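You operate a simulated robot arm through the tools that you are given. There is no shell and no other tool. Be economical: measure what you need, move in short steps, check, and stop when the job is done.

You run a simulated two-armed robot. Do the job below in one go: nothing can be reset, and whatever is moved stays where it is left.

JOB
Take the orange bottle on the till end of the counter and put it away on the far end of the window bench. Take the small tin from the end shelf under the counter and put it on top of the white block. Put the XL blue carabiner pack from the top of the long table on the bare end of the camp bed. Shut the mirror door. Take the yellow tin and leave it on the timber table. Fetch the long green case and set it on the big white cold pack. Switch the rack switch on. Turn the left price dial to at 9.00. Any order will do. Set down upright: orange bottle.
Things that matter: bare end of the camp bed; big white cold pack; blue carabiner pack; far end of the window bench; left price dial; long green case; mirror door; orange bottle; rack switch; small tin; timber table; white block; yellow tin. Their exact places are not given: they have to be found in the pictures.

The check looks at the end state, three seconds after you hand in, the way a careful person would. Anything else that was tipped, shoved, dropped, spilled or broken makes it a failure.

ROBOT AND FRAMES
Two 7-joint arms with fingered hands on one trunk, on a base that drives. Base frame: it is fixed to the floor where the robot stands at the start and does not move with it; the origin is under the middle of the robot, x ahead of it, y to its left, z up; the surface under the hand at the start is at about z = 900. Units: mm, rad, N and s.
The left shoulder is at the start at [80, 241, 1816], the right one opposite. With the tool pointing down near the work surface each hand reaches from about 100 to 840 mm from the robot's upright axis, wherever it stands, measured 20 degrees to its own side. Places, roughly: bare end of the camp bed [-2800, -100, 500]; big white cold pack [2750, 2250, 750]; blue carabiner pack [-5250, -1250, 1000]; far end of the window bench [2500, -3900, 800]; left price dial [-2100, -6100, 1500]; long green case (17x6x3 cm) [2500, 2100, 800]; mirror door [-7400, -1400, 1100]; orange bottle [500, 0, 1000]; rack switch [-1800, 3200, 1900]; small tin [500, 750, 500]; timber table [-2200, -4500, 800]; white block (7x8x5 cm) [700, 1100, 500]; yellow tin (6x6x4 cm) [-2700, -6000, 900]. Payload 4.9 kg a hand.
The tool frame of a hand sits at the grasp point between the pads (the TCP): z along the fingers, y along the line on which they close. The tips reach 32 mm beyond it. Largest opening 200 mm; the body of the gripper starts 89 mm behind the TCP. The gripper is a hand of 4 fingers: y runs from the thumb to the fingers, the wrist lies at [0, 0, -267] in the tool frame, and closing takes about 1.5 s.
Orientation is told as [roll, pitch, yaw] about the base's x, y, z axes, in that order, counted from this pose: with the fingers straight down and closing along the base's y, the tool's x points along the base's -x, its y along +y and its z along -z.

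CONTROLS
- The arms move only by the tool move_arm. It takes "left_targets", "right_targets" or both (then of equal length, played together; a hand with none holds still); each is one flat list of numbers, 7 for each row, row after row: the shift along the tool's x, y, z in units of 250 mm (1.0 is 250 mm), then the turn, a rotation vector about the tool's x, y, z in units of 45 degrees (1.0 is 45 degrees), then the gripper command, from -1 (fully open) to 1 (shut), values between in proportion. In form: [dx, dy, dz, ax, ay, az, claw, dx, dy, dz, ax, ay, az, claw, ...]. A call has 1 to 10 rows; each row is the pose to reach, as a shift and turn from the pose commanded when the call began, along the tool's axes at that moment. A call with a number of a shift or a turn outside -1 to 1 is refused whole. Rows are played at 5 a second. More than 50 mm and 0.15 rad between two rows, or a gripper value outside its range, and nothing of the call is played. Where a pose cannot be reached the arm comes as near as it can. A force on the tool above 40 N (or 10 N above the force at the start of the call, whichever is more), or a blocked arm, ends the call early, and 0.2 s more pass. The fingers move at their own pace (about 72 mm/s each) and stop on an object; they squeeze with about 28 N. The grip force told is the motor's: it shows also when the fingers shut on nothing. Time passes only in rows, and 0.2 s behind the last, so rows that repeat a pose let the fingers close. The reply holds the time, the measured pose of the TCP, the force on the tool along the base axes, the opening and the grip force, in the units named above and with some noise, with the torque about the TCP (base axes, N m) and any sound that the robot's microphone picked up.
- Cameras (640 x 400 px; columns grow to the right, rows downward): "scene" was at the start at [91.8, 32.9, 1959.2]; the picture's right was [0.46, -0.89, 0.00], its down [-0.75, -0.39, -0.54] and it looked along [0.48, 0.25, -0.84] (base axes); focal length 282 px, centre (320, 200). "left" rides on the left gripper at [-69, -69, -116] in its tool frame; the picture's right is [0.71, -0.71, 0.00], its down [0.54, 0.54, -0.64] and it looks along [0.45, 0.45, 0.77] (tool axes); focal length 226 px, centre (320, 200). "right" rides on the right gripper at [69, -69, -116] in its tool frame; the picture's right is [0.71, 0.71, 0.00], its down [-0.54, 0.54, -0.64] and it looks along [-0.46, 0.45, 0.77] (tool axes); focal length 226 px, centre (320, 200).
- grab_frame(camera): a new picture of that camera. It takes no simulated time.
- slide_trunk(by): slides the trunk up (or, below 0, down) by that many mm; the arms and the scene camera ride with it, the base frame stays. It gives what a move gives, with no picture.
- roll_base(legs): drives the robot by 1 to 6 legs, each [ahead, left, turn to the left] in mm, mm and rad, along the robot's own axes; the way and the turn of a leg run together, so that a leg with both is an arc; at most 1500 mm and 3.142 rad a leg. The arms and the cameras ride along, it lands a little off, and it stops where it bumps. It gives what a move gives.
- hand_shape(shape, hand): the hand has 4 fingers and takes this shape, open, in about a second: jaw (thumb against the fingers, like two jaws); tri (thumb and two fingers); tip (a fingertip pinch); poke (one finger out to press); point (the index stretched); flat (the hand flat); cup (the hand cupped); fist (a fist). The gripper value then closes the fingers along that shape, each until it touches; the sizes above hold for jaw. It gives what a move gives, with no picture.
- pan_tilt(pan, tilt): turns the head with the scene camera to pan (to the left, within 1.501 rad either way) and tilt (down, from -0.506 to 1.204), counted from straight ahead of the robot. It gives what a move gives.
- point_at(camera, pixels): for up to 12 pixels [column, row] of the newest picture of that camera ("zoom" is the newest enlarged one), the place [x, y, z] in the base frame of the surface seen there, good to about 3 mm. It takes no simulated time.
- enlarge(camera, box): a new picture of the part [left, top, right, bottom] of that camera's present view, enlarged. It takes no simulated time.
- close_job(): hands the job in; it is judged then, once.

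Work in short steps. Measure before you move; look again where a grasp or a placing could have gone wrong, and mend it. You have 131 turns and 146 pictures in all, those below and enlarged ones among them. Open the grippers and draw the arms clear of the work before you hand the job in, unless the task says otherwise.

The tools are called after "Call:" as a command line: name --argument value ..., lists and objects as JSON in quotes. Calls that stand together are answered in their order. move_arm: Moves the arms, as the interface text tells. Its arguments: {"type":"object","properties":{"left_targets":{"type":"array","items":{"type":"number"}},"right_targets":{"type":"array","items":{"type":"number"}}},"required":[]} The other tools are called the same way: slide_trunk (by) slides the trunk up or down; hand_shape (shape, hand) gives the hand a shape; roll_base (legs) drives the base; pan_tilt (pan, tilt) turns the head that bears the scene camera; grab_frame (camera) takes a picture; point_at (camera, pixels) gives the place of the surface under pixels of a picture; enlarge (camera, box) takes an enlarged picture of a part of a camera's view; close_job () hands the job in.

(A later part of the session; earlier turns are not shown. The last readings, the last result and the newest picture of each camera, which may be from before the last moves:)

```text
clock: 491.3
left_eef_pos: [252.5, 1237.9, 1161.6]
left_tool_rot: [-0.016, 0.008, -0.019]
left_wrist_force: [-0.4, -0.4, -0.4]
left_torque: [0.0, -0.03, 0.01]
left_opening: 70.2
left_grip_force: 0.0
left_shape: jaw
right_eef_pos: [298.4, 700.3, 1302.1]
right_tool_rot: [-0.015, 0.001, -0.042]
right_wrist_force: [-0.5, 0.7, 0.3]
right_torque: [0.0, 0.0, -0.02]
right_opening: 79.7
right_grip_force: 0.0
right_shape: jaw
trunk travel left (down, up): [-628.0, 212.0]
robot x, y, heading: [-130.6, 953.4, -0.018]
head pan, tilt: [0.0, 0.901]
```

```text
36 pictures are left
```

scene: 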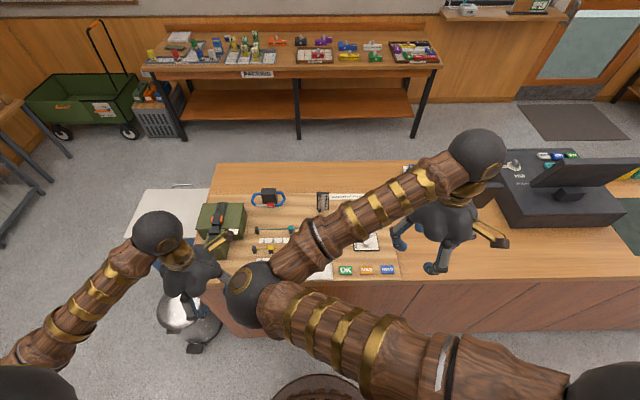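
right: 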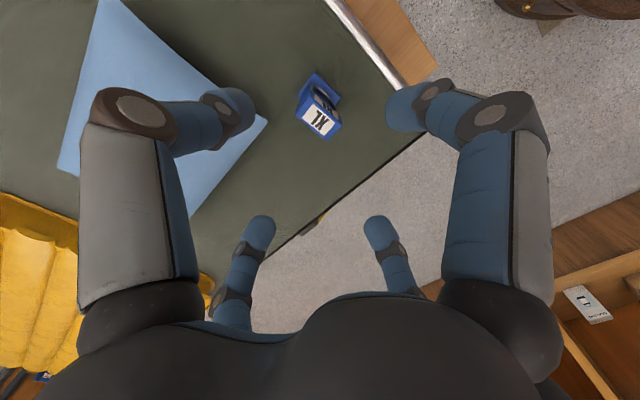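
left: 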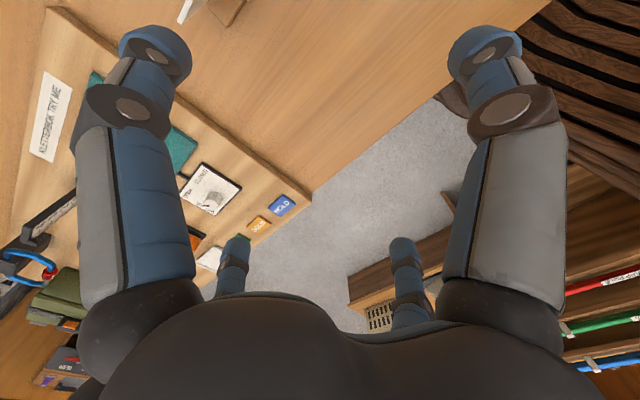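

I back off 150 mm and lower the trunk so the camera can see under the counter top.

Call:
roll_base --legs '[[-150, 0, 0.02]]'

Call:
slide_trunk --by -400

Call:
slide_trunk --by -200

Call:
pan_tilt --pan 0.0 --tilt 0.75

Call:
grab_frame --camera "scene"

Call:
grab_frame --camera "left"

```text
clock: 492.7
left_eef_pos: [99.6, 1247.0, 1160.0]
left_tool_rot: [-0.016, 0.008, 0.002]
left_wrist_force: [0.5, 0.1, 0.0]
left_torque: [-0.02, 0.01, 0.03]
left_opening: 70.0
left_grip_force: 0.1
left_shape: jaw
right_eef_pos: [157.2, 710.2, 1301.2]
right_tool_rot: [-0.013, 0.002, -0.021]
right_wrist_force: [0.5, 0.5, 0.3]
right_torque: [0.02, 0.02, -0.02]
right_opening: 80.0
right_grip_force: 0.0
right_shape: jaw
trunk travel left (down, up): [-628.0, 212.0]
robot x, y, heading: [-279.1, 956.1, -0.001]
head pan, tilt: [0.0, 0.901]
```

```text
clock: 496.5
left_eef_pos: [97.9, 1247.4, 762.9]
left_tool_rot: [-0.016, 0.008, 0.001]
left_wrist_force: [-0.1, -0.8, 0.3]
left_torque: [0.03, 0.02, 0.01]
left_opening: 70.1
left_grip_force: 0.0
left_shape: jaw
right_eef_pos: [153.6, 710.3, 903.1]
right_tool_rot: [-0.014, 0.0, -0.021]
right_wrist_force: [0.6, -0.3, -0.5]
right_torque: [-0.01, -0.03, -0.03]
right_opening: 79.9
right_grip_force: 0.1
right_shape: jaw
trunk travel left (down, up): [-228.0, 612.0]
robot x, y, heading: [-277.0, 956.0, -0.0]
head pan, tilt: [0.0, 0.901]
```

```text
clock: 498.7
left_eef_pos: [97.8, 1247.9, 562.9]
left_tool_rot: [-0.016, 0.006, 0.001]
left_wrist_force: [0.0, 0.2, 0.2]
left_torque: [0.0, -0.02, 0.01]
left_opening: 69.9
left_grip_force: 0.1
left_shape: jaw
right_eef_pos: [154.1, 710.8, 702.4]
right_tool_rot: [-0.013, 0.0, -0.021]
right_wrist_force: [-0.6, 0.4, 0.0]
right_torque: [0.03, 0.0, -0.03]
right_opening: 80.0
right_grip_force: 0.0
right_shape: jaw
trunk travel left (down, up): [-28.0, 812.0]
robot x, y, heading: [-282.0, 956.4, 0.004]
head pan, tilt: [0.0, 0.901]
```

```text
clock: 499.4
left_eef_pos: [97.7, 1247.5, 560.8]
left_tool_rot: [-0.015, 0.007, 0.002]
left_wrist_force: [0.4, -0.1, 0.3]
left_torque: [0.02, 0.0, -0.01]
left_opening: 69.9
left_grip_force: 0.0
left_shape: jaw
right_eef_pos: [154.3, 710.0, 702.6]
right_tool_rot: [-0.012, 0.001, -0.021]
right_wrist_force: [-0.5, 0.0, -0.1]
right_torque: [-0.03, 0.01, -0.02]
right_opening: 79.8
right_grip_force: 0.0
right_shape: jaw
trunk travel left (down, up): [-28.0, 812.0]
robot x, y, heading: [-280.8, 954.7, 0.001]
head pan, tilt: [0.0, 0.75]
```

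```text
35 pictures are left
```

scene: 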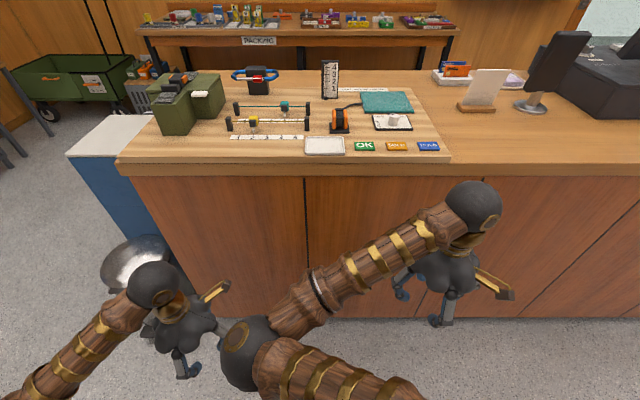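

```text
34 pictures are left
```

left: 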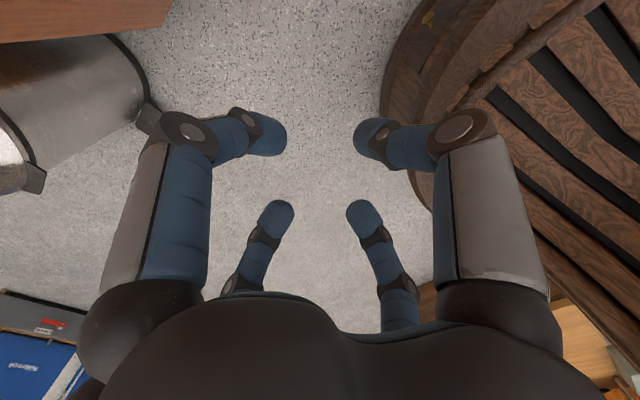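

The west face is closed panels, so the shelf opens on the customer side (east). I raise the trunk, drive round the north end, and face the counter from the east.

Call:
slide_trunk --by 400

Call:
roll_base --legs '[[0, 1320, 0], [1250, 0, 0], [450, 0, 0], [0, 0, 1.57], [0, 0, 1.57], [0, 1250, 0]]'

Call:
pan_tilt --pan 0.0 --tilt 0.75

Call:
grab_frame --camera "scene"

```text
clock: 503.2
left_eef_pos: [98.1, 1247.0, 962.2]
left_tool_rot: [-0.014, 0.007, 0.002]
left_wrist_force: [-1.0, -0.3, 0.1]
left_torque: [-0.03, 0.0, 0.05]
left_opening: 69.8
left_grip_force: 0.0
left_shape: jaw
right_eef_pos: [154.4, 710.5, 1102.9]
right_tool_rot: [-0.013, 0.0, -0.021]
right_wrist_force: [0.5, -0.1, -0.5]
right_torque: [0.01, 0.02, 0.01]
right_opening: 79.9
right_grip_force: 0.0
right_shape: jaw
trunk travel left (down, up): [-428.0, 412.0]
robot x, y, heading: [-280.7, 952.7, 0.0]
head pan, tilt: [0.0, 0.75]
```

```text
clock: 531.6
left_eef_pos: [1075.3, 717.7, 962.4]
left_tool_rot: [-0.016, 0.007, -3.114]
left_wrist_force: [0.4, 1.0, 0.0]
left_torque: [0.04, 0.0, 0.03]
left_opening: 69.9
left_grip_force: 0.2
left_shape: jaw
right_eef_pos: [1005.9, 1252.7, 1103.2]
right_tool_rot: [-0.015, 0.001, -3.138]
right_wrist_force: [-0.6, -1.0, -0.6]
right_torque: [0.0, 0.02, -0.03]
right_opening: 79.7
right_grip_force: 0.1
right_shape: jaw
trunk travel left (down, up): [-428.0, 412.0]
robot x, y, heading: [1442.3, 1019.5, -3.116]
head pan, tilt: [0.0, 0.75]
```

```text
clock: 532.2
left_eef_pos: [1076.1, 718.2, 961.4]
left_tool_rot: [-0.015, 0.007, -3.114]
left_wrist_force: [0.0, 0.2, 0.4]
left_torque: [-0.03, 0.04, 0.01]
left_opening: 70.0
left_grip_force: 0.0
left_shape: jaw
right_eef_pos: [1004.6, 1253.9, 1102.8]
right_tool_rot: [-0.015, 0.0, -3.14]
right_wrist_force: [0.1, 0.7, -0.4]
right_torque: [0.0, -0.01, -0.01]
right_opening: 80.0
right_grip_force: 0.1
right_shape: jaw
trunk travel left (down, up): [-428.0, 412.0]
robot x, y, heading: [1448.1, 1017.7, -3.117]
head pan, tilt: [0.0, 0.75]
```

```text
33 pictures are left
```

scene: 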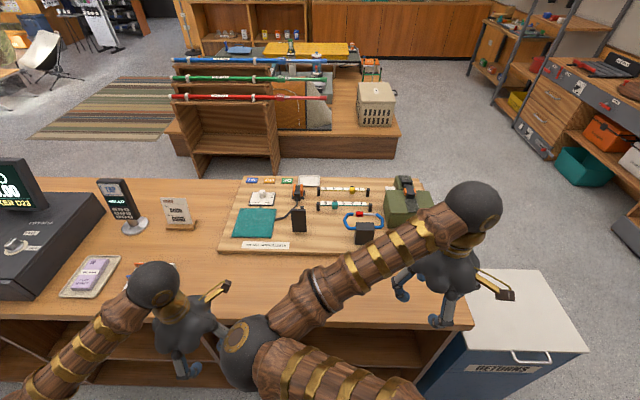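

The east side has open shelves. I back off 120 mm, lower the trunk 400 mm, and look in.

Call:
roll_base --legs '[[-120, 0, -0.02]]'

Call:
slide_trunk --by -400

Call:
pan_tilt --pan 0.0 --tilt 0.75

Call:
grab_frame --camera "scene"

Call:
grab_frame --camera "right"

```text
clock: 533.4
left_eef_pos: [1188.0, 727.5, 962.1]
left_tool_rot: [-0.015, 0.007, -3.135]
left_wrist_force: [-0.3, 0.1, 0.0]
left_torque: [-0.02, -0.01, 0.01]
left_opening: 70.0
left_grip_force: 0.0
left_shape: jaw
right_eef_pos: [1131.0, 1263.3, 1103.1]
right_tool_rot: [-0.013, -0.002, 3.124]
right_wrist_force: [0.0, 1.0, -0.7]
right_torque: [0.0, -0.03, 0.0]
right_opening: 79.8
right_grip_force: 0.0
right_shape: jaw
trunk travel left (down, up): [-428.0, 412.0]
robot x, y, heading: [1565.2, 1024.6, -3.139]
head pan, tilt: [0.0, 0.75]
```

```text
clock: 537.2
left_eef_pos: [1189.5, 727.5, 562.2]
left_tool_rot: [-0.015, 0.006, -3.134]
left_wrist_force: [0.0, 0.1, -0.1]
left_torque: [0.0, 0.0, 0.03]
left_opening: 69.8
left_grip_force: 0.1
left_shape: jaw
right_eef_pos: [1131.1, 1265.0, 703.1]
right_tool_rot: [-0.012, 0.001, 3.122]
right_wrist_force: [0.2, -0.1, 0.1]
right_torque: [0.01, 0.02, -0.01]
right_opening: 79.6
right_grip_force: 0.0
right_shape: jaw
trunk travel left (down, up): [-28.0, 812.0]
robot x, y, heading: [1563.0, 1018.8, -3.136]
head pan, tilt: [0.0, 0.75]
```

```text
clock: 537.8
left_eef_pos: [1190.4, 727.5, 563.3]
left_tool_rot: [-0.015, 0.007, -3.135]
left_wrist_force: [-0.5, -0.5, -1.4]
left_torque: [0.01, 0.02, -0.01]
left_opening: 70.2
left_grip_force: 0.0
left_shape: jaw
right_eef_pos: [1130.7, 1264.6, 703.3]
right_tool_rot: [-0.015, 0.0, 3.126]
right_wrist_force: [-0.6, -0.5, 0.1]
right_torque: [0.02, 0.01, -0.04]
right_opening: 79.9
right_grip_force: 0.0
right_shape: jaw
trunk travel left (down, up): [-28.0, 812.0]
robot x, y, heading: [1567.0, 1023.3, -3.137]
head pan, tilt: [0.0, 0.75]
```

```text
32 pictures are left
```

scene: 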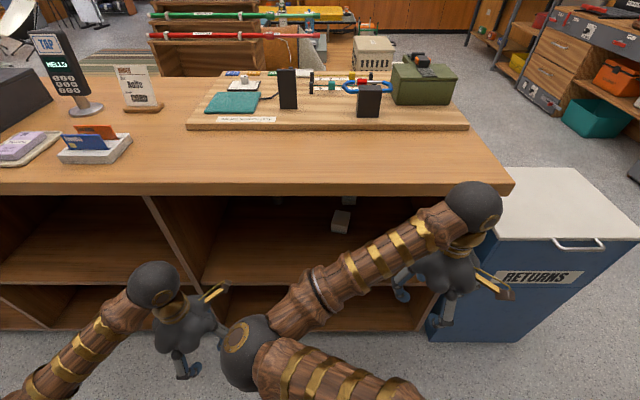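

```text
31 pictures are left
```

right: 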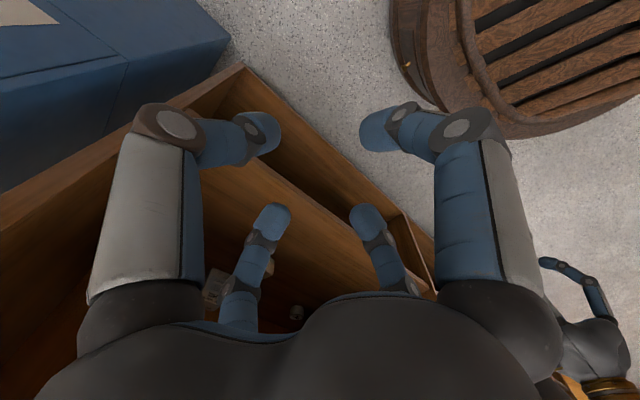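

The white block is at (341,221) in the end shelf, with something small behind at (349,201). I enlarge and measure.

Call:
enlarge --camera "scene" --box '[290, 185, 400, 255]'

Call:
point_at --camera "scene" --pixels '[[342, 213], [340, 226], [349, 201], [334, 214], [350, 214], [300, 230], [300, 260], [345, 195], [470, 190], [205, 230], [345, 204]]'

Call:
enlarge --camera "right" --box '[190, 250, 330, 340]'

Call:
point_at --camera "right" --pixels '[[215, 275], [297, 311], [293, 308], [300, 315], [215, 295], [270, 290]]'

```text
5.71 times, centred on (345, 220) of scene
```

zoom: 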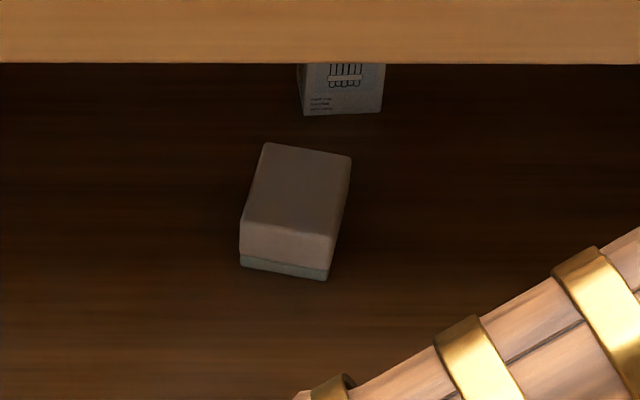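

```text
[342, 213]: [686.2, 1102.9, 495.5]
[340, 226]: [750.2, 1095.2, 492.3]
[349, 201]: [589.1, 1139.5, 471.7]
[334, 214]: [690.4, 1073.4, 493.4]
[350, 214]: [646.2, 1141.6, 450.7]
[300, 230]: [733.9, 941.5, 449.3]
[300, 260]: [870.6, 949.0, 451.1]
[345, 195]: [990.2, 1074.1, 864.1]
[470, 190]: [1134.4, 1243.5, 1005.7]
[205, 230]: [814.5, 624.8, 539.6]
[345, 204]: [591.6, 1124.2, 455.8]
```

```text
4.44 times, centred on (260, 295) of right
```

zoom: 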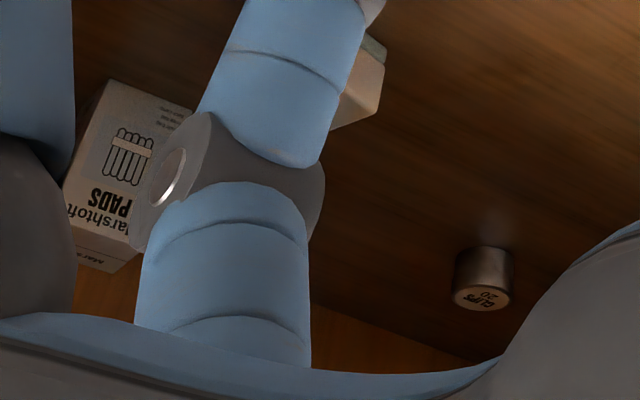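

```text
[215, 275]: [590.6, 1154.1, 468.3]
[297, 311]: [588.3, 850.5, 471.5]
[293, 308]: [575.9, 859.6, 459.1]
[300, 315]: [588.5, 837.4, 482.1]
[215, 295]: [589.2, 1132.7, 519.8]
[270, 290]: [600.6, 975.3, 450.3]
```

The tin ("CLIPS 20") is at (588, 850), shelf z=450, top ≈484; the block's top is at (715, 1103, 495). I shift left 300, pitch the right hand 45° forward, and enter under the counter top.

Call:
roll_base --legs '[[0, 300, 0]]'

Call:
move_arm --right_targets '[-0.1, 0.045, 0.07, 0, -0.125, 0, 0.2, -0.2, 0.09, 0.14, 0, -0.25, 0, 0.2, -0.3, 0.14, 0.21, 0, -0.375, 0, 0.2, -0.4, 0.19, 0.28, 0, -0.5, 0, 0.2, -0.5, 0.24, 0.35, 0, -0.625, 0, 0.2, -0.6, 0.29, 0.42, 0, -0.75, 0, 0.2, -0.7, 0.34, 0.49, 0, -0.875, 0, 0.2, -0.8, 0.38, 0.55, 0, -1, 0, 0.2]' --left_targets '[0.05, 0, 0, 0, 0, 0, 0.3, 0.1, 0, 0, 0, 0, 0, 0.3, 0.15, 0, 0, 0, 0, 0, 0.3, 0.2, 0, 0, 0, 0, 0, 0.3, 0.25, 0, 0, 0, 0, 0, 0.3, 0.3, 0, 0, 0, 0, 0, 0.3, 0.35, 0, 0, 0, 0, 0, 0.3, 0.4, 0, 0, 0, 0, 0, 0.3]'

Call:
roll_base --legs '[[180, 0, 0]]'

Call:
grab_frame --camera "right"

```text
clock: 539.9
left_eef_pos: [1190.8, 426.5, 562.0]
left_tool_rot: [-0.016, 0.007, -3.132]
left_wrist_force: [-0.4, -1.2, -1.0]
left_torque: [0.04, 0.01, 0.01]
left_opening: 70.3
left_grip_force: 0.0
left_shape: jaw
right_eef_pos: [1132.8, 963.6, 702.7]
right_tool_rot: [-0.015, 0.0, 3.123]
right_wrist_force: [0.7, -0.4, 0.6]
right_torque: [0.04, 0.01, 0.01]
right_opening: 79.9
right_grip_force: 0.2
right_shape: jaw
trunk travel left (down, up): [-28.0, 812.0]
robot x, y, heading: [1565.5, 721.1, -3.136]
head pan, tilt: [0.0, 0.75]
```

```text
clock: 541.7
left_eef_pos: [1252.1, 416.5, 529.4]
left_tool_rot: [-0.015, 0.008, -3.133]
left_wrist_force: [-0.7, -0.2, 0.1]
left_torque: [-0.01, 0.02, 0.03]
left_opening: 69.7
left_grip_force: 0.0
left_shape: jaw
left hand out of reach, approached as far as the arm can: row 3, 4, 5, 6, 7, 8
right_eef_pos: [930.1, 874.1, 563.9]
right_tool_rot: [-0.019, -0.788, 3.138]
right_wrist_force: [-0.1, 1.0, 0.0]
right_torque: [0.01, 0.02, -0.01]
right_opening: 79.5
right_grip_force: 0.1
right_shape: jaw
trunk travel left (down, up): [-28.0, 812.0]
robot x, y, heading: [1572.6, 722.8, -3.136]
head pan, tilt: [0.0, 0.75]
```

```text
clock: 543.2
left_eef_pos: [1070.3, 415.9, 531.9]
left_tool_rot: [-0.015, 0.011, -3.135]
left_wrist_force: [-0.7, 0.3, -1.1]
left_torque: [0.0, 0.0, -0.01]
left_opening: 70.1
left_grip_force: 0.1
left_shape: jaw
right_eef_pos: [749.6, 873.8, 562.0]
right_tool_rot: [-0.02, -0.784, 3.139]
right_wrist_force: [-0.4, -0.2, 0.6]
right_torque: [-0.01, -0.03, -0.04]
right_opening: 79.7
right_grip_force: 0.0
right_shape: jaw
trunk travel left (down, up): [-28.0, 812.0]
robot x, y, heading: [1390.8, 716.4, -3.133]
head pan, tilt: [0.0, 0.75]
```

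```text
28 pictures are left
```

right: 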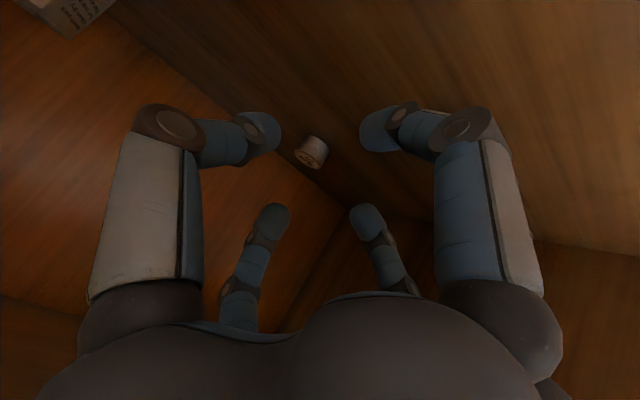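

The tin is at (311,152) between the fingers ahead. I measure it.

Call:
point_at --camera "right" --pixels '[[310, 160], [297, 155], [325, 150], [313, 140], [308, 148], [310, 167], [330, 180]]'

```text
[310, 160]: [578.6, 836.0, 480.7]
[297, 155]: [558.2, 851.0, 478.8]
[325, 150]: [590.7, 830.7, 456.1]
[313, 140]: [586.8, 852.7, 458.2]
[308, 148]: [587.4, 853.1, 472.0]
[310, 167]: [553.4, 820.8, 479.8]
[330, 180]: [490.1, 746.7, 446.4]
```

Tin centre ≈(570, 840), top 481. I steepen the hand to ~22° from vertical, and stage it just above the tin.

Call:
move_arm --right_targets '[-0.08, 0.027, 0.096, 0, 0.1, 0, 0.36, -0.16, 0.054, 0.19, 0, 0.2, 0, 0.36, -0.24, 0.08, 0.29, 0, 0.3, 0, 0.36, -0.32, 0.11, 0.385, 0, 0.4, 0, 0.36, -0.396, 0.135, 0.48, 0, 0.5, 0, 0.36]'

Call:
grab_frame --camera "right"

Call:
point_at --camera "right" --pixels '[[320, 170], [320, 190], [305, 180], [335, 180], [320, 180], [320, 160]]'

```text
clock: 544.4
left_eef_pos: [1069.9, 416.6, 530.9]
left_tool_rot: [-0.015, 0.011, -3.135]
left_wrist_force: [-0.7, 0.2, -0.3]
left_torque: [0.03, -0.01, -0.05]
left_opening: 70.2
left_grip_force: 0.0
left_shape: jaw
right_eef_pos: [595.5, 845.1, 547.0]
right_tool_rot: [-0.015, -0.39, 3.129]
right_wrist_force: [-1.4, 10.9, -0.2]
right_torque: [-1.0, -0.1, 0.4]
right_opening: 64.1
right_grip_force: 0.0
right_shape: jaw
trunk travel left (down, up): [-28.0, 812.0]
robot x, y, heading: [1387.0, 721.2, -3.139]
head pan, tilt: [0.0, 0.75]
```

```text
27 pictures are left
```

right: 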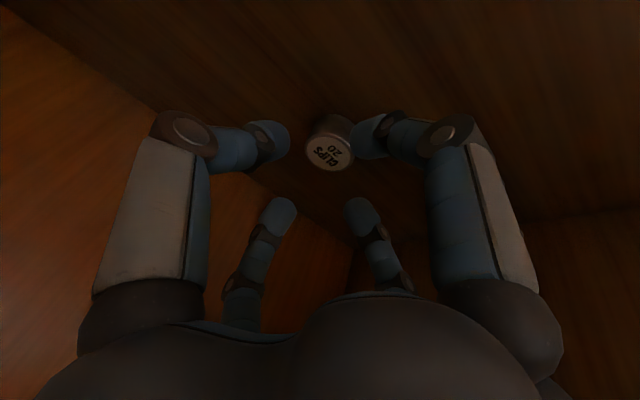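

```text
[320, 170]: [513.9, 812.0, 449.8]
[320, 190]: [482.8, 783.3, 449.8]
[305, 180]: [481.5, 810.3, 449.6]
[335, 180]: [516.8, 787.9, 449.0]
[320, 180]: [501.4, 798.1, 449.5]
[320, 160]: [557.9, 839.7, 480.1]
```

Nearly centred. I make the last 55 mm descent and close on the tin.

Call:
move_arm --right_targets '[0.01, 0.02, 0.08, 0, 0, 0, 0.36, 0.02, 0.03, 0.16, 0, 0, 0, 0.36, 0.028, 0.03, 0.222, 0, 0, 0, 0.36, 0.028, 0.03, 0.222, 0, 0, 0, 1, 0.028, 0.03, 0.222, 0, 0, 0, 1, 0.028, 0.03, 0.222, 0, 0, 0, 1, 0.028, 0.03, 0.222, 0, 0, 0, 1]'

Call:
grab_frame --camera "right"

```text
clock: 546.0
left_eef_pos: [1072.0, 416.4, 531.3]
left_tool_rot: [-0.016, 0.008, -3.135]
left_wrist_force: [0.6, -0.9, -0.1]
left_torque: [0.01, 0.0, -0.02]
left_opening: 69.5
left_grip_force: 0.1
left_shape: jaw
right_eef_pos: [580.0, 835.8, 495.5]
right_tool_rot: [-0.014, -0.395, 3.132]
right_wrist_force: [-1.9, -0.2, 5.1]
right_torque: [0.05, 0.26, 0.02]
right_opening: 42.0
right_grip_force: 27.8
right_shape: jaw
trunk travel left (down, up): [-28.0, 812.0]
robot x, y, heading: [1386.8, 721.6, -3.136]
head pan, tilt: [0.0, 0.75]
```

```text
26 pictures are left
```

right: 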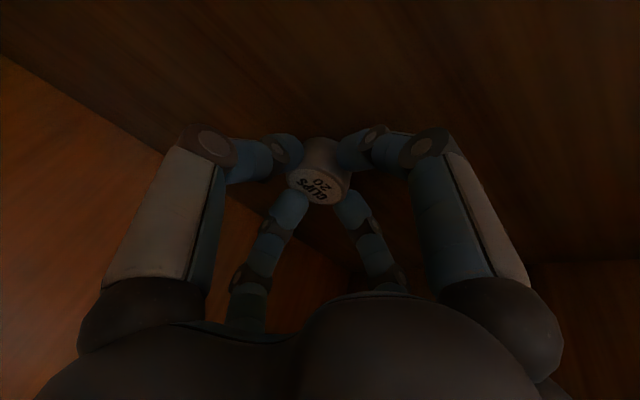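

Gripped. I lift 54 mm (staying under the counter top) and carry it sideways to above the white block, then look.

Call:
move_arm --right_targets '[-0.04, 0, -0.1, 0, 0, 0, 1, -0.083, 0, -0.2, 0, 0, 0, 1, -0.008, -0.143, -0.231, 0, 0, 0, 1, 0.067, -0.286, -0.262, 0, 0, 0, 1, 0.142, -0.429, -0.293, 0, 0, 0, 1, 0.216, -0.571, -0.325, 0, 0, 0, 1, 0.291, -0.714, -0.356, 0, 0, 0, 1, 0.366, -0.857, -0.387, 0, 0, 0, 1, 0.441, -1, -0.418, 0, 0, 0, 1]'

Call:
grab_frame --camera "right"

Call:
point_at --camera "right" --pixels '[[300, 130], [340, 130], [320, 120], [320, 220], [260, 120], [380, 110], [320, 190], [320, 230]]'

```text
clock: 548.0
left_eef_pos: [1071.1, 417.4, 531.5]
left_tool_rot: [-0.016, 0.009, -3.136]
left_wrist_force: [0.0, -0.5, -0.3]
left_torque: [0.01, 0.02, 0.02]
left_opening: 70.2
left_grip_force: 0.1
left_shape: jaw
right_eef_pos: [725.0, 1082.3, 554.2]
right_tool_rot: [-0.014, -0.394, 3.13]
right_wrist_force: [1.7, -0.2, -0.9]
right_torque: [0.03, 0.01, -0.01]
right_opening: 41.9
right_grip_force: 28.2
right_shape: jaw
trunk travel left (down, up): [-28.0, 812.0]
robot x, y, heading: [1386.5, 723.7, -3.137]
head pan, tilt: [0.0, 0.75]
```

```text
25 pictures are left
```

right: 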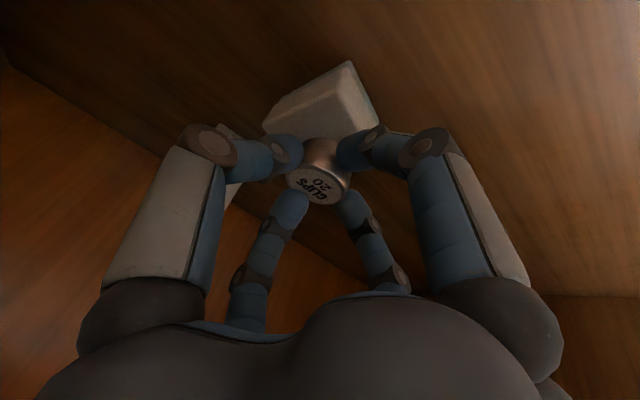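

```text
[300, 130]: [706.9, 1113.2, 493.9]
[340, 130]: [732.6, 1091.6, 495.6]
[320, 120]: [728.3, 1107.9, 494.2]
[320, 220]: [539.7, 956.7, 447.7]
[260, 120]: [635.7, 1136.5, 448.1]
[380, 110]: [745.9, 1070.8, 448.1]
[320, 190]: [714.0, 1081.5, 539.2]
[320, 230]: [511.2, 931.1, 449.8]
```

Block top z≈494.5, centre ≈(713,1098). I shift 14 mm north, lower ~13 mm onto it, open in stages, and draw out eastward.

Call:
move_arm --right_targets '[0.01, -0.056, 0.02, 0, 0, 0, 1, 0.021, -0.056, 0.049, 0, 0, 0, 1, 0.021, -0.056, 0.049, 0, 0, 0, 0.36, 0.021, -0.056, 0.049, 0, 0, 0, 0.36, 0.009, -0.056, 0.02, 0, 0, 0, 0, 0, -0.056, -0.002, 0, 0, 0, -0.2, 0, -0.056, -0.002, 0, 0, 0, -0.2, 0.14, -0.056, -0.065, 0, 0, 0, -0.2, 0.28, -0.056, -0.127, 0, 0, 0, -0.2, 0.42, -0.056, -0.19, 0, 0, 0, -0.2]'

Call:
grab_frame --camera "right"

```text
clock: 550.2
left_eef_pos: [1070.5, 415.4, 531.3]
left_tool_rot: [-0.017, 0.008, -3.134]
left_wrist_force: [0.3, -0.8, -0.5]
left_torque: [-0.03, 0.04, -0.01]
left_opening: 70.2
left_grip_force: 0.0
left_shape: jaw
right_eef_pos: [842.8, 1093.2, 556.1]
right_tool_rot: [-0.015, -0.395, 3.129]
right_wrist_force: [0.6, -0.5, 0.5]
right_torque: [0.01, -0.01, 0.01]
right_opening: 119.5
right_grip_force: 0.1
right_shape: jaw
trunk travel left (down, up): [-28.0, 812.0]
robot x, y, heading: [1389.0, 720.1, -3.134]
head pan, tilt: [0.0, 0.75]
```

```text
24 pictures are left
```

right: 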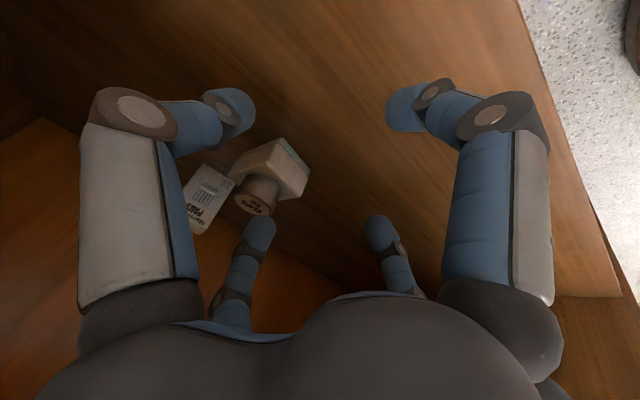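

The tin stands on the block. I back out, raise the trunk, level the right hand, and drive north to face east toward the wagon.

Call:
roll_base --legs '[[-255, 0, 0]]'

Call:
move_arm --right_targets '[0.08, 0, -0.03, 0, 0.1, 0, 0, 0.16, 0, -0.06, 0, 0.2, 0, 0, 0.24, 0, -0.09, 0, 0.3, 0, 0, 0.32, 0, -0.12, 0, 0.4, 0, 0, 0.37, 0, -0.154, 0, 0.5, 0, 0]'

Call:
slide_trunk --by 400

Call:
slide_trunk --by 250

Call:
roll_base --legs '[[150, 0, 0], [0, -1480, 0], [0, 0, -1.57], [0, 0, -1.57]]'

Call:
pan_tilt --pan 0.0 --tilt 0.7

Call:
grab_frame --camera "scene"

```text
clock: 552.0
left_eef_pos: [1324.9, 417.5, 530.3]
left_tool_rot: [-0.016, 0.007, -3.137]
left_wrist_force: [0.6, -0.1, 0.6]
left_torque: [0.0, 0.01, 0.01]
left_opening: 70.3
left_grip_force: 0.0
left_shape: jaw
right_eef_pos: [1095.1, 1096.0, 555.2]
right_tool_rot: [-0.015, -0.395, 3.13]
right_wrist_force: [-0.1, 0.8, -0.1]
right_torque: [0.01, 0.01, 0.01]
right_opening: 119.4
right_grip_force: 0.1
right_shape: jaw
trunk travel left (down, up): [-28.0, 812.0]
robot x, y, heading: [1642.6, 720.0, -3.142]
head pan, tilt: [0.0, 0.75]
```

```text
clock: 553.2
left_eef_pos: [1324.7, 416.7, 530.4]
left_tool_rot: [-0.016, 0.012, -3.135]
left_wrist_force: [-0.1, 0.5, -0.1]
left_torque: [-0.02, 0.02, -0.02]
left_opening: 69.9
left_grip_force: 0.0
left_shape: jaw
right_eef_pos: [1141.4, 1071.2, 526.7]
right_tool_rot: [0.039, -0.248, 3.112]
right_wrist_force: [-0.8, 0.0, 0.6]
right_torque: [0.04, 0.0, 0.01]
right_opening: 100.2
right_grip_force: 0.0
right_shape: jaw
right hand out of reach, approached as far as the arm can: row 2, 3, 4, 5
trunk travel left (down, up): [-28.0, 812.0]
robot x, y, heading: [1645.4, 720.4, -3.138]
head pan, tilt: [0.0, 0.75]
```

```text
clock: 557.1
left_eef_pos: [1324.0, 418.2, 929.3]
left_tool_rot: [-0.015, 0.01, -3.137]
left_wrist_force: [-0.4, -0.2, 0.5]
left_torque: [-0.01, -0.01, 0.03]
left_opening: 70.4
left_grip_force: 0.0
left_shape: jaw
right_eef_pos: [1141.6, 1070.0, 926.8]
right_tool_rot: [0.036, -0.248, 3.112]
right_wrist_force: [0.2, -0.2, 0.4]
right_torque: [0.02, -0.03, 0.01]
right_opening: 100.0
right_grip_force: 0.1
right_shape: jaw
trunk travel left (down, up): [-428.0, 412.0]
robot x, y, heading: [1643.5, 724.0, -3.135]
head pan, tilt: [0.0, 0.75]
```

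```text
clock: 559.6
left_eef_pos: [1324.7, 418.6, 1181.4]
left_tool_rot: [-0.016, 0.011, -3.137]
left_wrist_force: [0.1, -0.6, -0.6]
left_torque: [0.01, -0.03, -0.02]
left_opening: 69.7
left_grip_force: 0.1
left_shape: jaw
right_eef_pos: [1140.3, 1070.6, 1176.8]
right_tool_rot: [0.037, -0.248, 3.112]
right_wrist_force: [0.9, 0.2, -0.1]
right_torque: [0.01, -0.02, -0.05]
right_opening: 99.9
right_grip_force: 0.0
right_shape: jaw
trunk travel left (down, up): [-678.0, 162.0]
robot x, y, heading: [1641.1, 721.6, -3.135]
head pan, tilt: [0.0, 0.75]
```

```text
clock: 575.6
left_eef_pos: [1813.1, 2491.5, 1180.7]
left_tool_rot: [-0.014, 0.009, -0.006]
left_wrist_force: [0.4, 0.5, 0.6]
left_torque: [0.03, -0.02, -0.03]
left_opening: 70.1
left_grip_force: 0.1
left_shape: jaw
right_eef_pos: [1987.6, 1837.3, 1176.4]
right_tool_rot: [0.037, -0.249, -0.041]
right_wrist_force: [0.4, 0.5, 0.7]
right_torque: [0.03, 0.02, -0.01]
right_opening: 100.1
right_grip_force: 0.0
right_shape: jaw
trunk travel left (down, up): [-678.0, 162.0]
robot x, y, heading: [1492.1, 2190.0, -0.007]
head pan, tilt: [0.0, 0.75]
```

```text
clock: 576.2
left_eef_pos: [1812.7, 2491.3, 1180.4]
left_tool_rot: [-0.014, 0.011, -0.007]
left_wrist_force: [0.4, -0.3, -0.5]
left_torque: [-0.01, -0.08, 0.02]
left_opening: 70.0
left_grip_force: 0.0
left_shape: jaw
right_eef_pos: [1987.5, 1836.7, 1176.0]
right_tool_rot: [0.037, -0.249, -0.042]
right_wrist_force: [-0.4, 0.1, 0.3]
right_torque: [0.01, 0.01, 0.0]
right_opening: 100.0
right_grip_force: 0.1
right_shape: jaw
trunk travel left (down, up): [-678.0, 162.0]
robot x, y, heading: [1490.6, 2192.3, -0.006]
head pan, tilt: [0.0, 0.7]
```

```text
23 pictures are left
```

scene: 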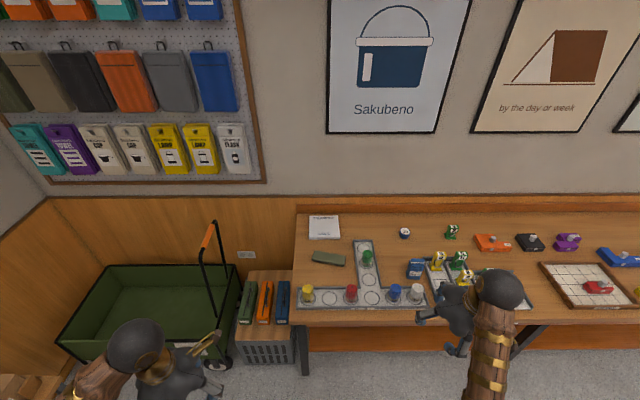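

I see a green case on the table at (328,258), a green item in the crate at (246,300), and a white pack at (324,227). I enlarge and measure.

Call:
enlarge --camera "scene" --box '[230, 205, 370, 325]'

Call:
point_at --camera "scene" --pixels '[[246, 285], [242, 318], [313, 257], [343, 261], [328, 258], [312, 218], [338, 218], [340, 237], [310, 237], [325, 227], [328, 270], [300, 245]]'

```text
3.33 times, centred on (300, 265) of scene
```

zoom: 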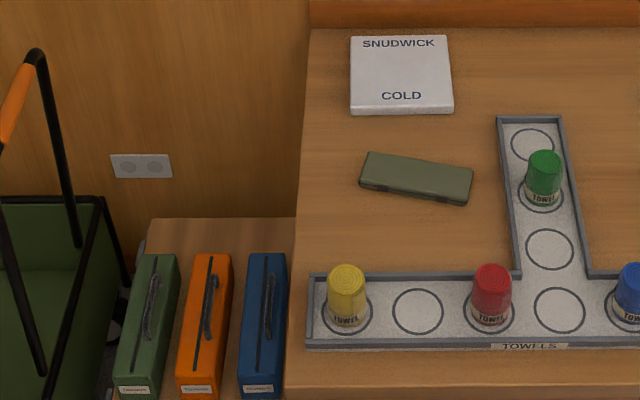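

```text
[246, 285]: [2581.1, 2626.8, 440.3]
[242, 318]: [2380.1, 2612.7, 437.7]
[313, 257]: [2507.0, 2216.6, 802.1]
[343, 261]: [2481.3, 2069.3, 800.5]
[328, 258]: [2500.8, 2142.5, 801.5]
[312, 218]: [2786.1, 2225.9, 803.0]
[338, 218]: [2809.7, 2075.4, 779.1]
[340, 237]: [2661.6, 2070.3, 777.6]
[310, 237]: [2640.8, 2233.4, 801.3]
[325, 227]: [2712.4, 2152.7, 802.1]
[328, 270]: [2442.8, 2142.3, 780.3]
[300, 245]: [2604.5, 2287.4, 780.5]
```

The case is at (2498, 2140), top ≈802 on a table at 780, long axis turned ~10° from y; the cold pack's top is at (2712, 2153, 802). I drive up with the left arm opposite, lower the trunk 250, open the left hand fully with 10° yaw and reach forward.

Call:
move_arm --right_targets '[0, 0, -0.15, 0, 0, 0, 0.3, 0, 0, -0.3, 0, 0, 0, 0.3, 0, 0, -0.45, 0, 0, 0, 0.3, 0, 0, -0.6, 0, 0, 0, 0.3]'

Call:
roll_base --legs '[[0, -340, 0], [410, 0, 0]]'

Call:
slide_trunk --by -250

Call:
move_arm --left_targets '[-0.13, 0, 0, 0, 0, 0.05, -0.5, -0.27, 0, 0, 0, 0, 0.1, -1, -0.4, 0, 0, 0, 0, 0.15, -1, -0.54, 0, 0, 0, 0, 0.2, -1, -0.67, 0, 0, 0, 0, 0.222, -1, -0.8, 0, 0, 0, 0, 0.222, -1]'

Call:
grab_frame --camera "left"

```text
clock: 577.2
left_eef_pos: [1813.1, 2491.0, 1179.9]
left_tool_rot: [-0.015, 0.011, -0.008]
left_wrist_force: [-0.3, -0.2, 0.2]
left_torque: [-0.03, 0.0, 0.01]
left_opening: 70.0
left_grip_force: 0.0
left_shape: jaw
right_eef_pos: [1987.6, 1836.7, 1176.1]
right_tool_rot: [0.036, -0.247, -0.042]
right_wrist_force: [-0.6, -0.9, -0.1]
right_torque: [0.02, 0.0, 0.05]
right_opening: 70.5
right_grip_force: 0.1
right_shape: jaw
right hand out of reach, approached as far as the arm can: row 1, 2, 3, 4
trunk travel left (down, up): [-678.0, 162.0]
robot x, y, heading: [1494.8, 2191.4, -0.009]
head pan, tilt: [0.0, 0.7]
```

```text
clock: 581.6
left_eef_pos: [2216.4, 2145.4, 1180.8]
left_tool_rot: [-0.016, 0.01, -0.007]
left_wrist_force: [-0.2, 0.2, 0.9]
left_torque: [-0.02, -0.01, -0.01]
left_opening: 70.0
left_grip_force: 0.0
left_shape: jaw
right_eef_pos: [2390.7, 1490.0, 1177.6]
right_tool_rot: [0.039, -0.25, -0.044]
right_wrist_force: [-0.7, -0.9, 0.0]
right_torque: [-0.01, -0.03, 0.01]
right_opening: 70.6
right_grip_force: 0.2
right_shape: jaw
trunk travel left (down, up): [-678.0, 162.0]
robot x, y, heading: [1896.4, 1845.0, -0.008]
head pan, tilt: [0.0, 0.7]
```

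```text
clock: 584.1
left_eef_pos: [2217.8, 2145.6, 930.8]
left_tool_rot: [-0.016, 0.01, -0.007]
left_wrist_force: [0.4, 0.4, -0.5]
left_torque: [0.02, 0.01, -0.03]
left_opening: 70.2
left_grip_force: 0.1
left_shape: jaw
right_eef_pos: [2392.3, 1489.8, 926.8]
right_tool_rot: [0.038, -0.248, -0.043]
right_wrist_force: [-0.5, -0.4, -0.7]
right_torque: [-0.04, -0.01, 0.02]
right_opening: 70.4
right_grip_force: 0.0
right_shape: jaw
trunk travel left (down, up): [-428.0, 412.0]
robot x, y, heading: [1896.2, 1845.7, -0.017]
head pan, tilt: [0.0, 0.7]
```

```text
clock: 585.5
left_eef_pos: [2419.6, 2142.8, 927.3]
left_tool_rot: [-0.015, 0.008, -0.181]
left_wrist_force: [0.2, -0.2, -0.7]
left_torque: [0.01, 0.02, 0.03]
left_opening: 199.6
left_grip_force: 0.1
left_shape: jaw
right_eef_pos: [2392.8, 1491.5, 925.4]
right_tool_rot: [0.037, -0.246, -0.04]
right_wrist_force: [-0.1, -0.3, -0.2]
right_torque: [0.0, 0.01, -0.02]
right_opening: 70.2
right_grip_force: 0.0
right_shape: jaw
trunk travel left (down, up): [-428.0, 412.0]
robot x, y, heading: [1896.6, 1846.3, -0.009]
head pan, tilt: [0.0, 0.7]
```

```text
21 pictures are left
```

left: 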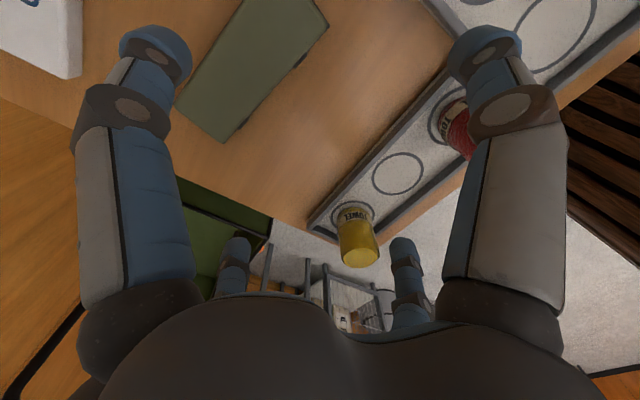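

I move over the case (78 mm on) and measure it from the wrist camera.

Call:
move_arm --left_targets '[-0.15, 0.022, 0, 0, 0, 0, -1, -0.31, 0.045, 0, 0, 0, 0, -1]'

Call:
grab_frame --camera "left"

Call:
point_at --camera "left" --pixels '[[300, 150], [260, 190], [350, 100], [320, 130], [280, 150], [330, 160], [240, 230], [380, 80], [300, 110], [340, 130]]'

```text
clock: 586.1
left_eef_pos: [2455.0, 2175.8, 931.5]
left_tool_rot: [-0.019, 0.008, -0.184]
left_wrist_force: [0.0, -0.3, -1.3]
left_torque: [0.07, 0.02, 0.03]
left_opening: 199.8
left_grip_force: 0.1
left_shape: jaw
left hand out of reach, approached as far as the arm can: row 1, 2
right_eef_pos: [2392.2, 1490.4, 927.3]
right_tool_rot: [0.037, -0.248, -0.042]
right_wrist_force: [-0.7, 0.5, -0.2]
right_torque: [0.0, 0.0, 0.03]
right_opening: 70.2
right_grip_force: 0.1
right_shape: jaw
trunk travel left (down, up): [-428.0, 412.0]
robot x, y, heading: [1898.4, 1846.3, -0.013]
head pan, tilt: [0.0, 0.7]
```

```text
20 pictures are left
```

left: 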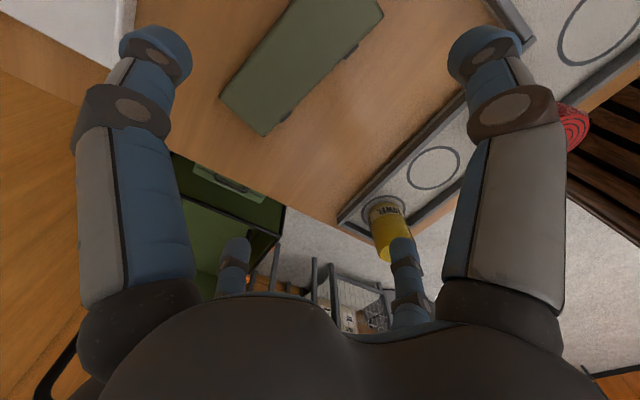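

```text
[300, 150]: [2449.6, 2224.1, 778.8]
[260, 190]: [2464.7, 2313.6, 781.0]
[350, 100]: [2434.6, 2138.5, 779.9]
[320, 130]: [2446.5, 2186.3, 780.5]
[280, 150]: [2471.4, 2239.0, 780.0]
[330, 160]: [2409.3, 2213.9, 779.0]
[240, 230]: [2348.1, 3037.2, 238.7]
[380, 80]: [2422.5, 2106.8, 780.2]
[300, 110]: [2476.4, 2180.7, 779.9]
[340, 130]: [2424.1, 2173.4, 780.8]
```

The low trunk limits the reach here. I raise the trunk again, shift the base 45 ahead and 100 left, and lower the hand by the arm over the case.

Call:
slide_trunk --by 250

Call:
roll_base --legs '[[45, 100, 0]]'

Call:
move_arm --left_targets '[-0.013, -0.077, 0.14, 0, 0, 0, -1, -0.026, -0.153, 0.28, 0, 0, 0, -1, -0.04, -0.23, 0.42, 0, 0, 0, -1, -0.053, -0.306, 0.56, 0, 0, 0, -1, -0.066, -0.383, 0.7, 0, 0, 0, -1, -0.08, -0.46, 0.84, 0, 0, 0, -1, -0.092, -0.536, 0.98, 0, 0, 0, -1]'

Call:
grab_frame --camera "left"

Call:
point_at --camera "left" --pixels '[[320, 130], [300, 150], [340, 110], [280, 170], [360, 90], [320, 160], [300, 120], [260, 190], [380, 70], [320, 100]]'

```text
clock: 588.7
left_eef_pos: [2454.8, 2176.8, 1182.3]
left_tool_rot: [-0.018, 0.008, -0.182]
left_wrist_force: [-1.0, 0.1, 0.0]
left_torque: [0.01, 0.01, 0.01]
left_opening: 200.0
left_grip_force: 0.0
left_shape: jaw
right_eef_pos: [2391.5, 1489.7, 1176.6]
right_tool_rot: [0.037, -0.248, -0.04]
right_wrist_force: [0.0, -0.5, 0.5]
right_torque: [-0.01, 0.02, 0.0]
right_opening: 70.6
right_grip_force: 0.0
right_shape: jaw
trunk travel left (down, up): [-678.0, 162.0]
robot x, y, heading: [1894.8, 1847.4, -0.006]
head pan, tilt: [0.0, 0.7]
```

```text
clock: 589.9
left_eef_pos: [2500.7, 2267.5, 1184.9]
left_tool_rot: [-0.014, 0.005, -0.184]
left_wrist_force: [-1.1, -0.7, -0.6]
left_torque: [0.05, 0.01, 0.03]
left_opening: 199.7
left_grip_force: 0.0
left_shape: jaw
right_eef_pos: [2435.0, 1582.2, 1176.9]
right_tool_rot: [0.041, -0.25, -0.046]
right_wrist_force: [-0.1, 0.1, -0.2]
right_torque: [0.06, -0.02, -0.04]
right_opening: 70.5
right_grip_force: 0.0
right_shape: jaw
trunk travel left (down, up): [-678.0, 162.0]
robot x, y, heading: [1942.0, 1947.0, -0.008]
head pan, tilt: [0.0, 0.7]
```

```text
clock: 591.7
left_eef_pos: [2473.7, 2232.7, 926.3]
left_tool_rot: [0.197, 0.091, -0.328]
left_wrist_force: [0.3, 0.2, 0.5]
left_torque: [0.06, -0.02, -0.01]
left_opening: 200.1
left_grip_force: 0.1
left_shape: jaw
left hand out of reach, approached as far as the arm can: row 6
right_eef_pos: [2435.6, 1584.1, 1176.3]
right_tool_rot: [0.04, -0.247, -0.046]
right_wrist_force: [0.5, -0.1, -0.1]
right_torque: [0.04, 0.02, -0.01]
right_opening: 70.3
right_grip_force: 0.1
right_shape: jaw
trunk travel left (down, up): [-678.0, 162.0]
robot x, y, heading: [1943.5, 1941.6, -0.011]
head pan, tilt: [0.0, 0.7]
stopped in row 7 (left hand): the arm was blocked; the commanded pose is now the measured one
```

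```text
19 pictures are left
```

left: 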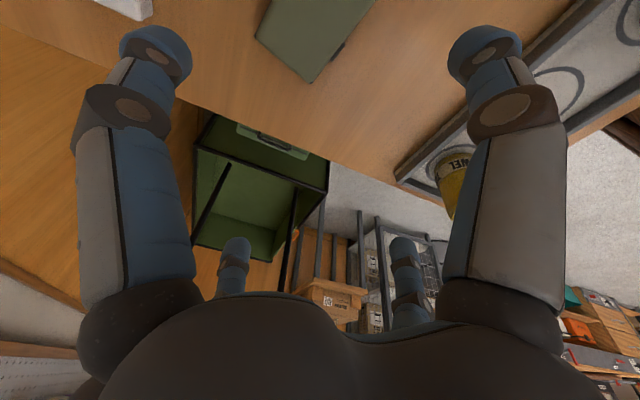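

```text
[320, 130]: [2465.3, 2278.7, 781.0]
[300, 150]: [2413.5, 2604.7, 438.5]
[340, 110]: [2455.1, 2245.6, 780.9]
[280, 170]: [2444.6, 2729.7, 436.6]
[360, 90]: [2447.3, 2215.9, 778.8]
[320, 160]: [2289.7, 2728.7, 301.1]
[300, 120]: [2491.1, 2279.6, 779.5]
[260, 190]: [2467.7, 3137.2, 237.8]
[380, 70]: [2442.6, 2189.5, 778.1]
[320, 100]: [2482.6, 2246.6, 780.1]
```

The left arm is badly folded here; I switch to the right arm: retract the left, turn the base ~0.69 left so the case lies 20° to the right, and level the right hand.

Call:
move_arm --left_targets '[0, 0, -0.18, 0, 0, 0, 0, 0.1, 0, -0.34, 0, 0, 0, 0, 0.25, 0, -0.4, 0, 0, 0, 0, 0.4, 0, -0.45, 0, 0, 0, 0, 0.55, 0, -0.5, 0, 0, 0, 0]'

Call:
roll_base --legs '[[0, 0, 0.69]]'

Call:
move_arm --right_targets '[0, 0, 0, 0.015, 0.1, 0, 0, 0, 0, 0, 0.03, 0.2, 0, -0.4, 0, 0, 0, 0.05, 0.316, 0, -0.4, 0, 0, 0, 0.05, 0.316, 0, -0.4]'

Call:
grab_frame --camera "right"

```text
clock: 592.9
left_eef_pos: [2346.7, 2250.7, 1060.0]
left_tool_rot: [0.195, 0.089, -0.329]
left_wrist_force: [-0.5, -0.1, 0.4]
left_torque: [-0.01, 0.01, 0.02]
left_opening: 100.4
left_grip_force: 0.1
left_shape: jaw
right_eef_pos: [2435.9, 1585.0, 1177.0]
right_tool_rot: [0.039, -0.249, -0.045]
right_wrist_force: [0.4, -0.8, -0.6]
right_torque: [-0.03, 0.0, 0.04]
right_opening: 70.5
right_grip_force: 0.0
right_shape: jaw
trunk travel left (down, up): [-678.0, 162.0]
robot x, y, heading: [1944.2, 1943.1, -0.01]
head pan, tilt: [0.0, 0.7]
```

```text
clock: 595.2
left_eef_pos: [2058.7, 2439.5, 1058.8]
left_tool_rot: [0.195, 0.093, 0.364]
left_wrist_force: [0.3, -0.7, 0.2]
left_torque: [0.0, 0.03, -0.03]
left_opening: 100.3
left_grip_force: 0.2
left_shape: jaw
right_eef_pos: [2551.1, 1984.5, 1176.4]
right_tool_rot: [0.038, -0.248, 0.65]
right_wrist_force: [0.2, 0.7, 0.0]
right_torque: [-0.01, 0.0, -0.01]
right_opening: 70.3
right_grip_force: 0.1
right_shape: jaw
trunk travel left (down, up): [-678.0, 162.0]
robot x, y, heading: [1941.5, 1946.5, 0.685]
head pan, tilt: [0.0, 0.7]
```

```text
clock: 596.2
left_eef_pos: [2057.7, 2441.3, 1058.8]
left_tool_rot: [0.197, 0.091, 0.366]
left_wrist_force: [-0.1, -0.5, 0.1]
left_torque: [0.03, -0.02, 0.0]
left_opening: 100.1
left_grip_force: 0.0
left_shape: jaw
right_eef_pos: [2494.3, 1986.7, 1132.3]
right_tool_rot: [0.111, -0.131, 0.636]
right_wrist_force: [0.3, -0.3, -0.3]
right_torque: [0.0, -0.03, 0.01]
right_opening: 139.4
right_grip_force: 0.0
right_shape: jaw
right hand out of reach, approached as far as the arm can: row 1, 2, 3, 4
trunk travel left (down, up): [-678.0, 162.0]
robot x, y, heading: [1943.5, 1944.1, 0.687]
head pan, tilt: [0.0, 0.7]
```

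```text
18 pictures are left
```

right: 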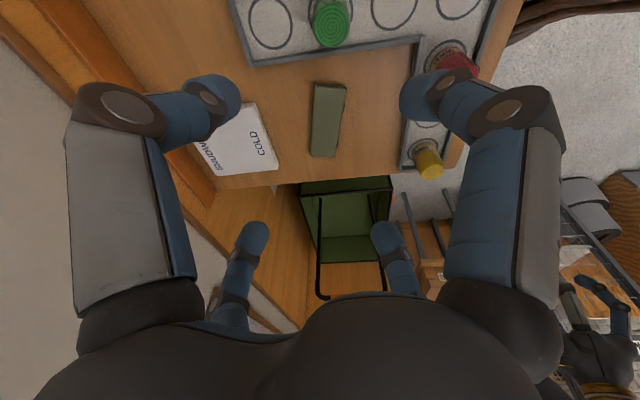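

I move the right hand over the case and down to z≈905 while levelling it.

Call:
move_arm --right_targets '[-0.036, 0.053, 0.14, 0.02, 0.024, 0, -0.4, -0.072, 0.106, 0.28, 0.04, 0.048, 0, -0.4, -0.108, 0.159, 0.42, 0.06, 0.072, 0, -0.4, -0.144, 0.212, 0.56, 0.08, 0.095, 0, -0.4, -0.18, 0.266, 0.7, 0.1, 0.12, 0, -0.4, -0.216, 0.319, 0.84, 0.12, 0.143, 0, -0.4, -0.252, 0.372, 0.97, 0.141, 0.167, 0, -0.4]'

Call:
grab_frame --camera "right"

Call:
point_at --camera "right" --pixels '[[320, 130], [320, 150], [320, 110], [320, 90], [320, 170], [340, 130], [300, 130], [330, 100], [310, 170], [320, 190]]'

```text
clock: 597.8
left_eef_pos: [2059.0, 2439.9, 1056.9]
left_tool_rot: [0.196, 0.09, 0.366]
left_wrist_force: [0.0, 0.5, -0.2]
left_torque: [0.0, 0.0, 0.02]
left_opening: 100.3
left_grip_force: 0.0
left_shape: jaw
right_eef_pos: [2498.5, 2138.5, 909.3]
right_tool_rot: [-0.003, 0.001, 0.643]
right_wrist_force: [-0.7, 0.3, 0.3]
right_torque: [0.0, -0.02, -0.01]
right_opening: 139.5
right_grip_force: 0.1
right_shape: jaw
trunk travel left (down, up): [-678.0, 162.0]
robot x, y, heading: [1941.1, 1946.2, 0.681]
head pan, tilt: [0.0, 0.7]
```

```text
17 pictures are left
```

right: 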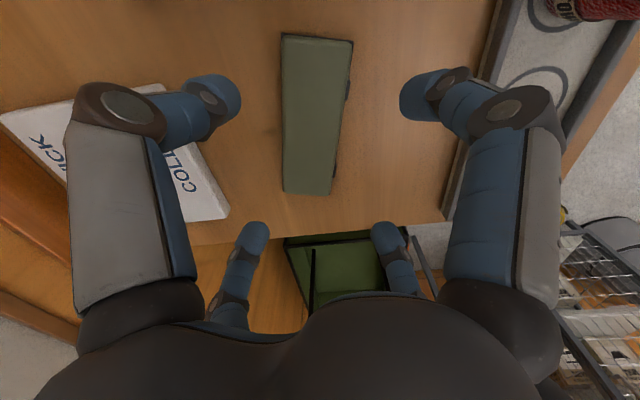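

```text
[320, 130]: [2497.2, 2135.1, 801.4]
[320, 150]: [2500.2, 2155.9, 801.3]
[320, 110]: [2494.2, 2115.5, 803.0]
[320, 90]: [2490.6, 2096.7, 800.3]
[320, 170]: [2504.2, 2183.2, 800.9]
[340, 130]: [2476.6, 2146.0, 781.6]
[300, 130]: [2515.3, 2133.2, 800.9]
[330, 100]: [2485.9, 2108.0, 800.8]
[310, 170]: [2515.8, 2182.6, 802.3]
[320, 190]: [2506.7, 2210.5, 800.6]
```

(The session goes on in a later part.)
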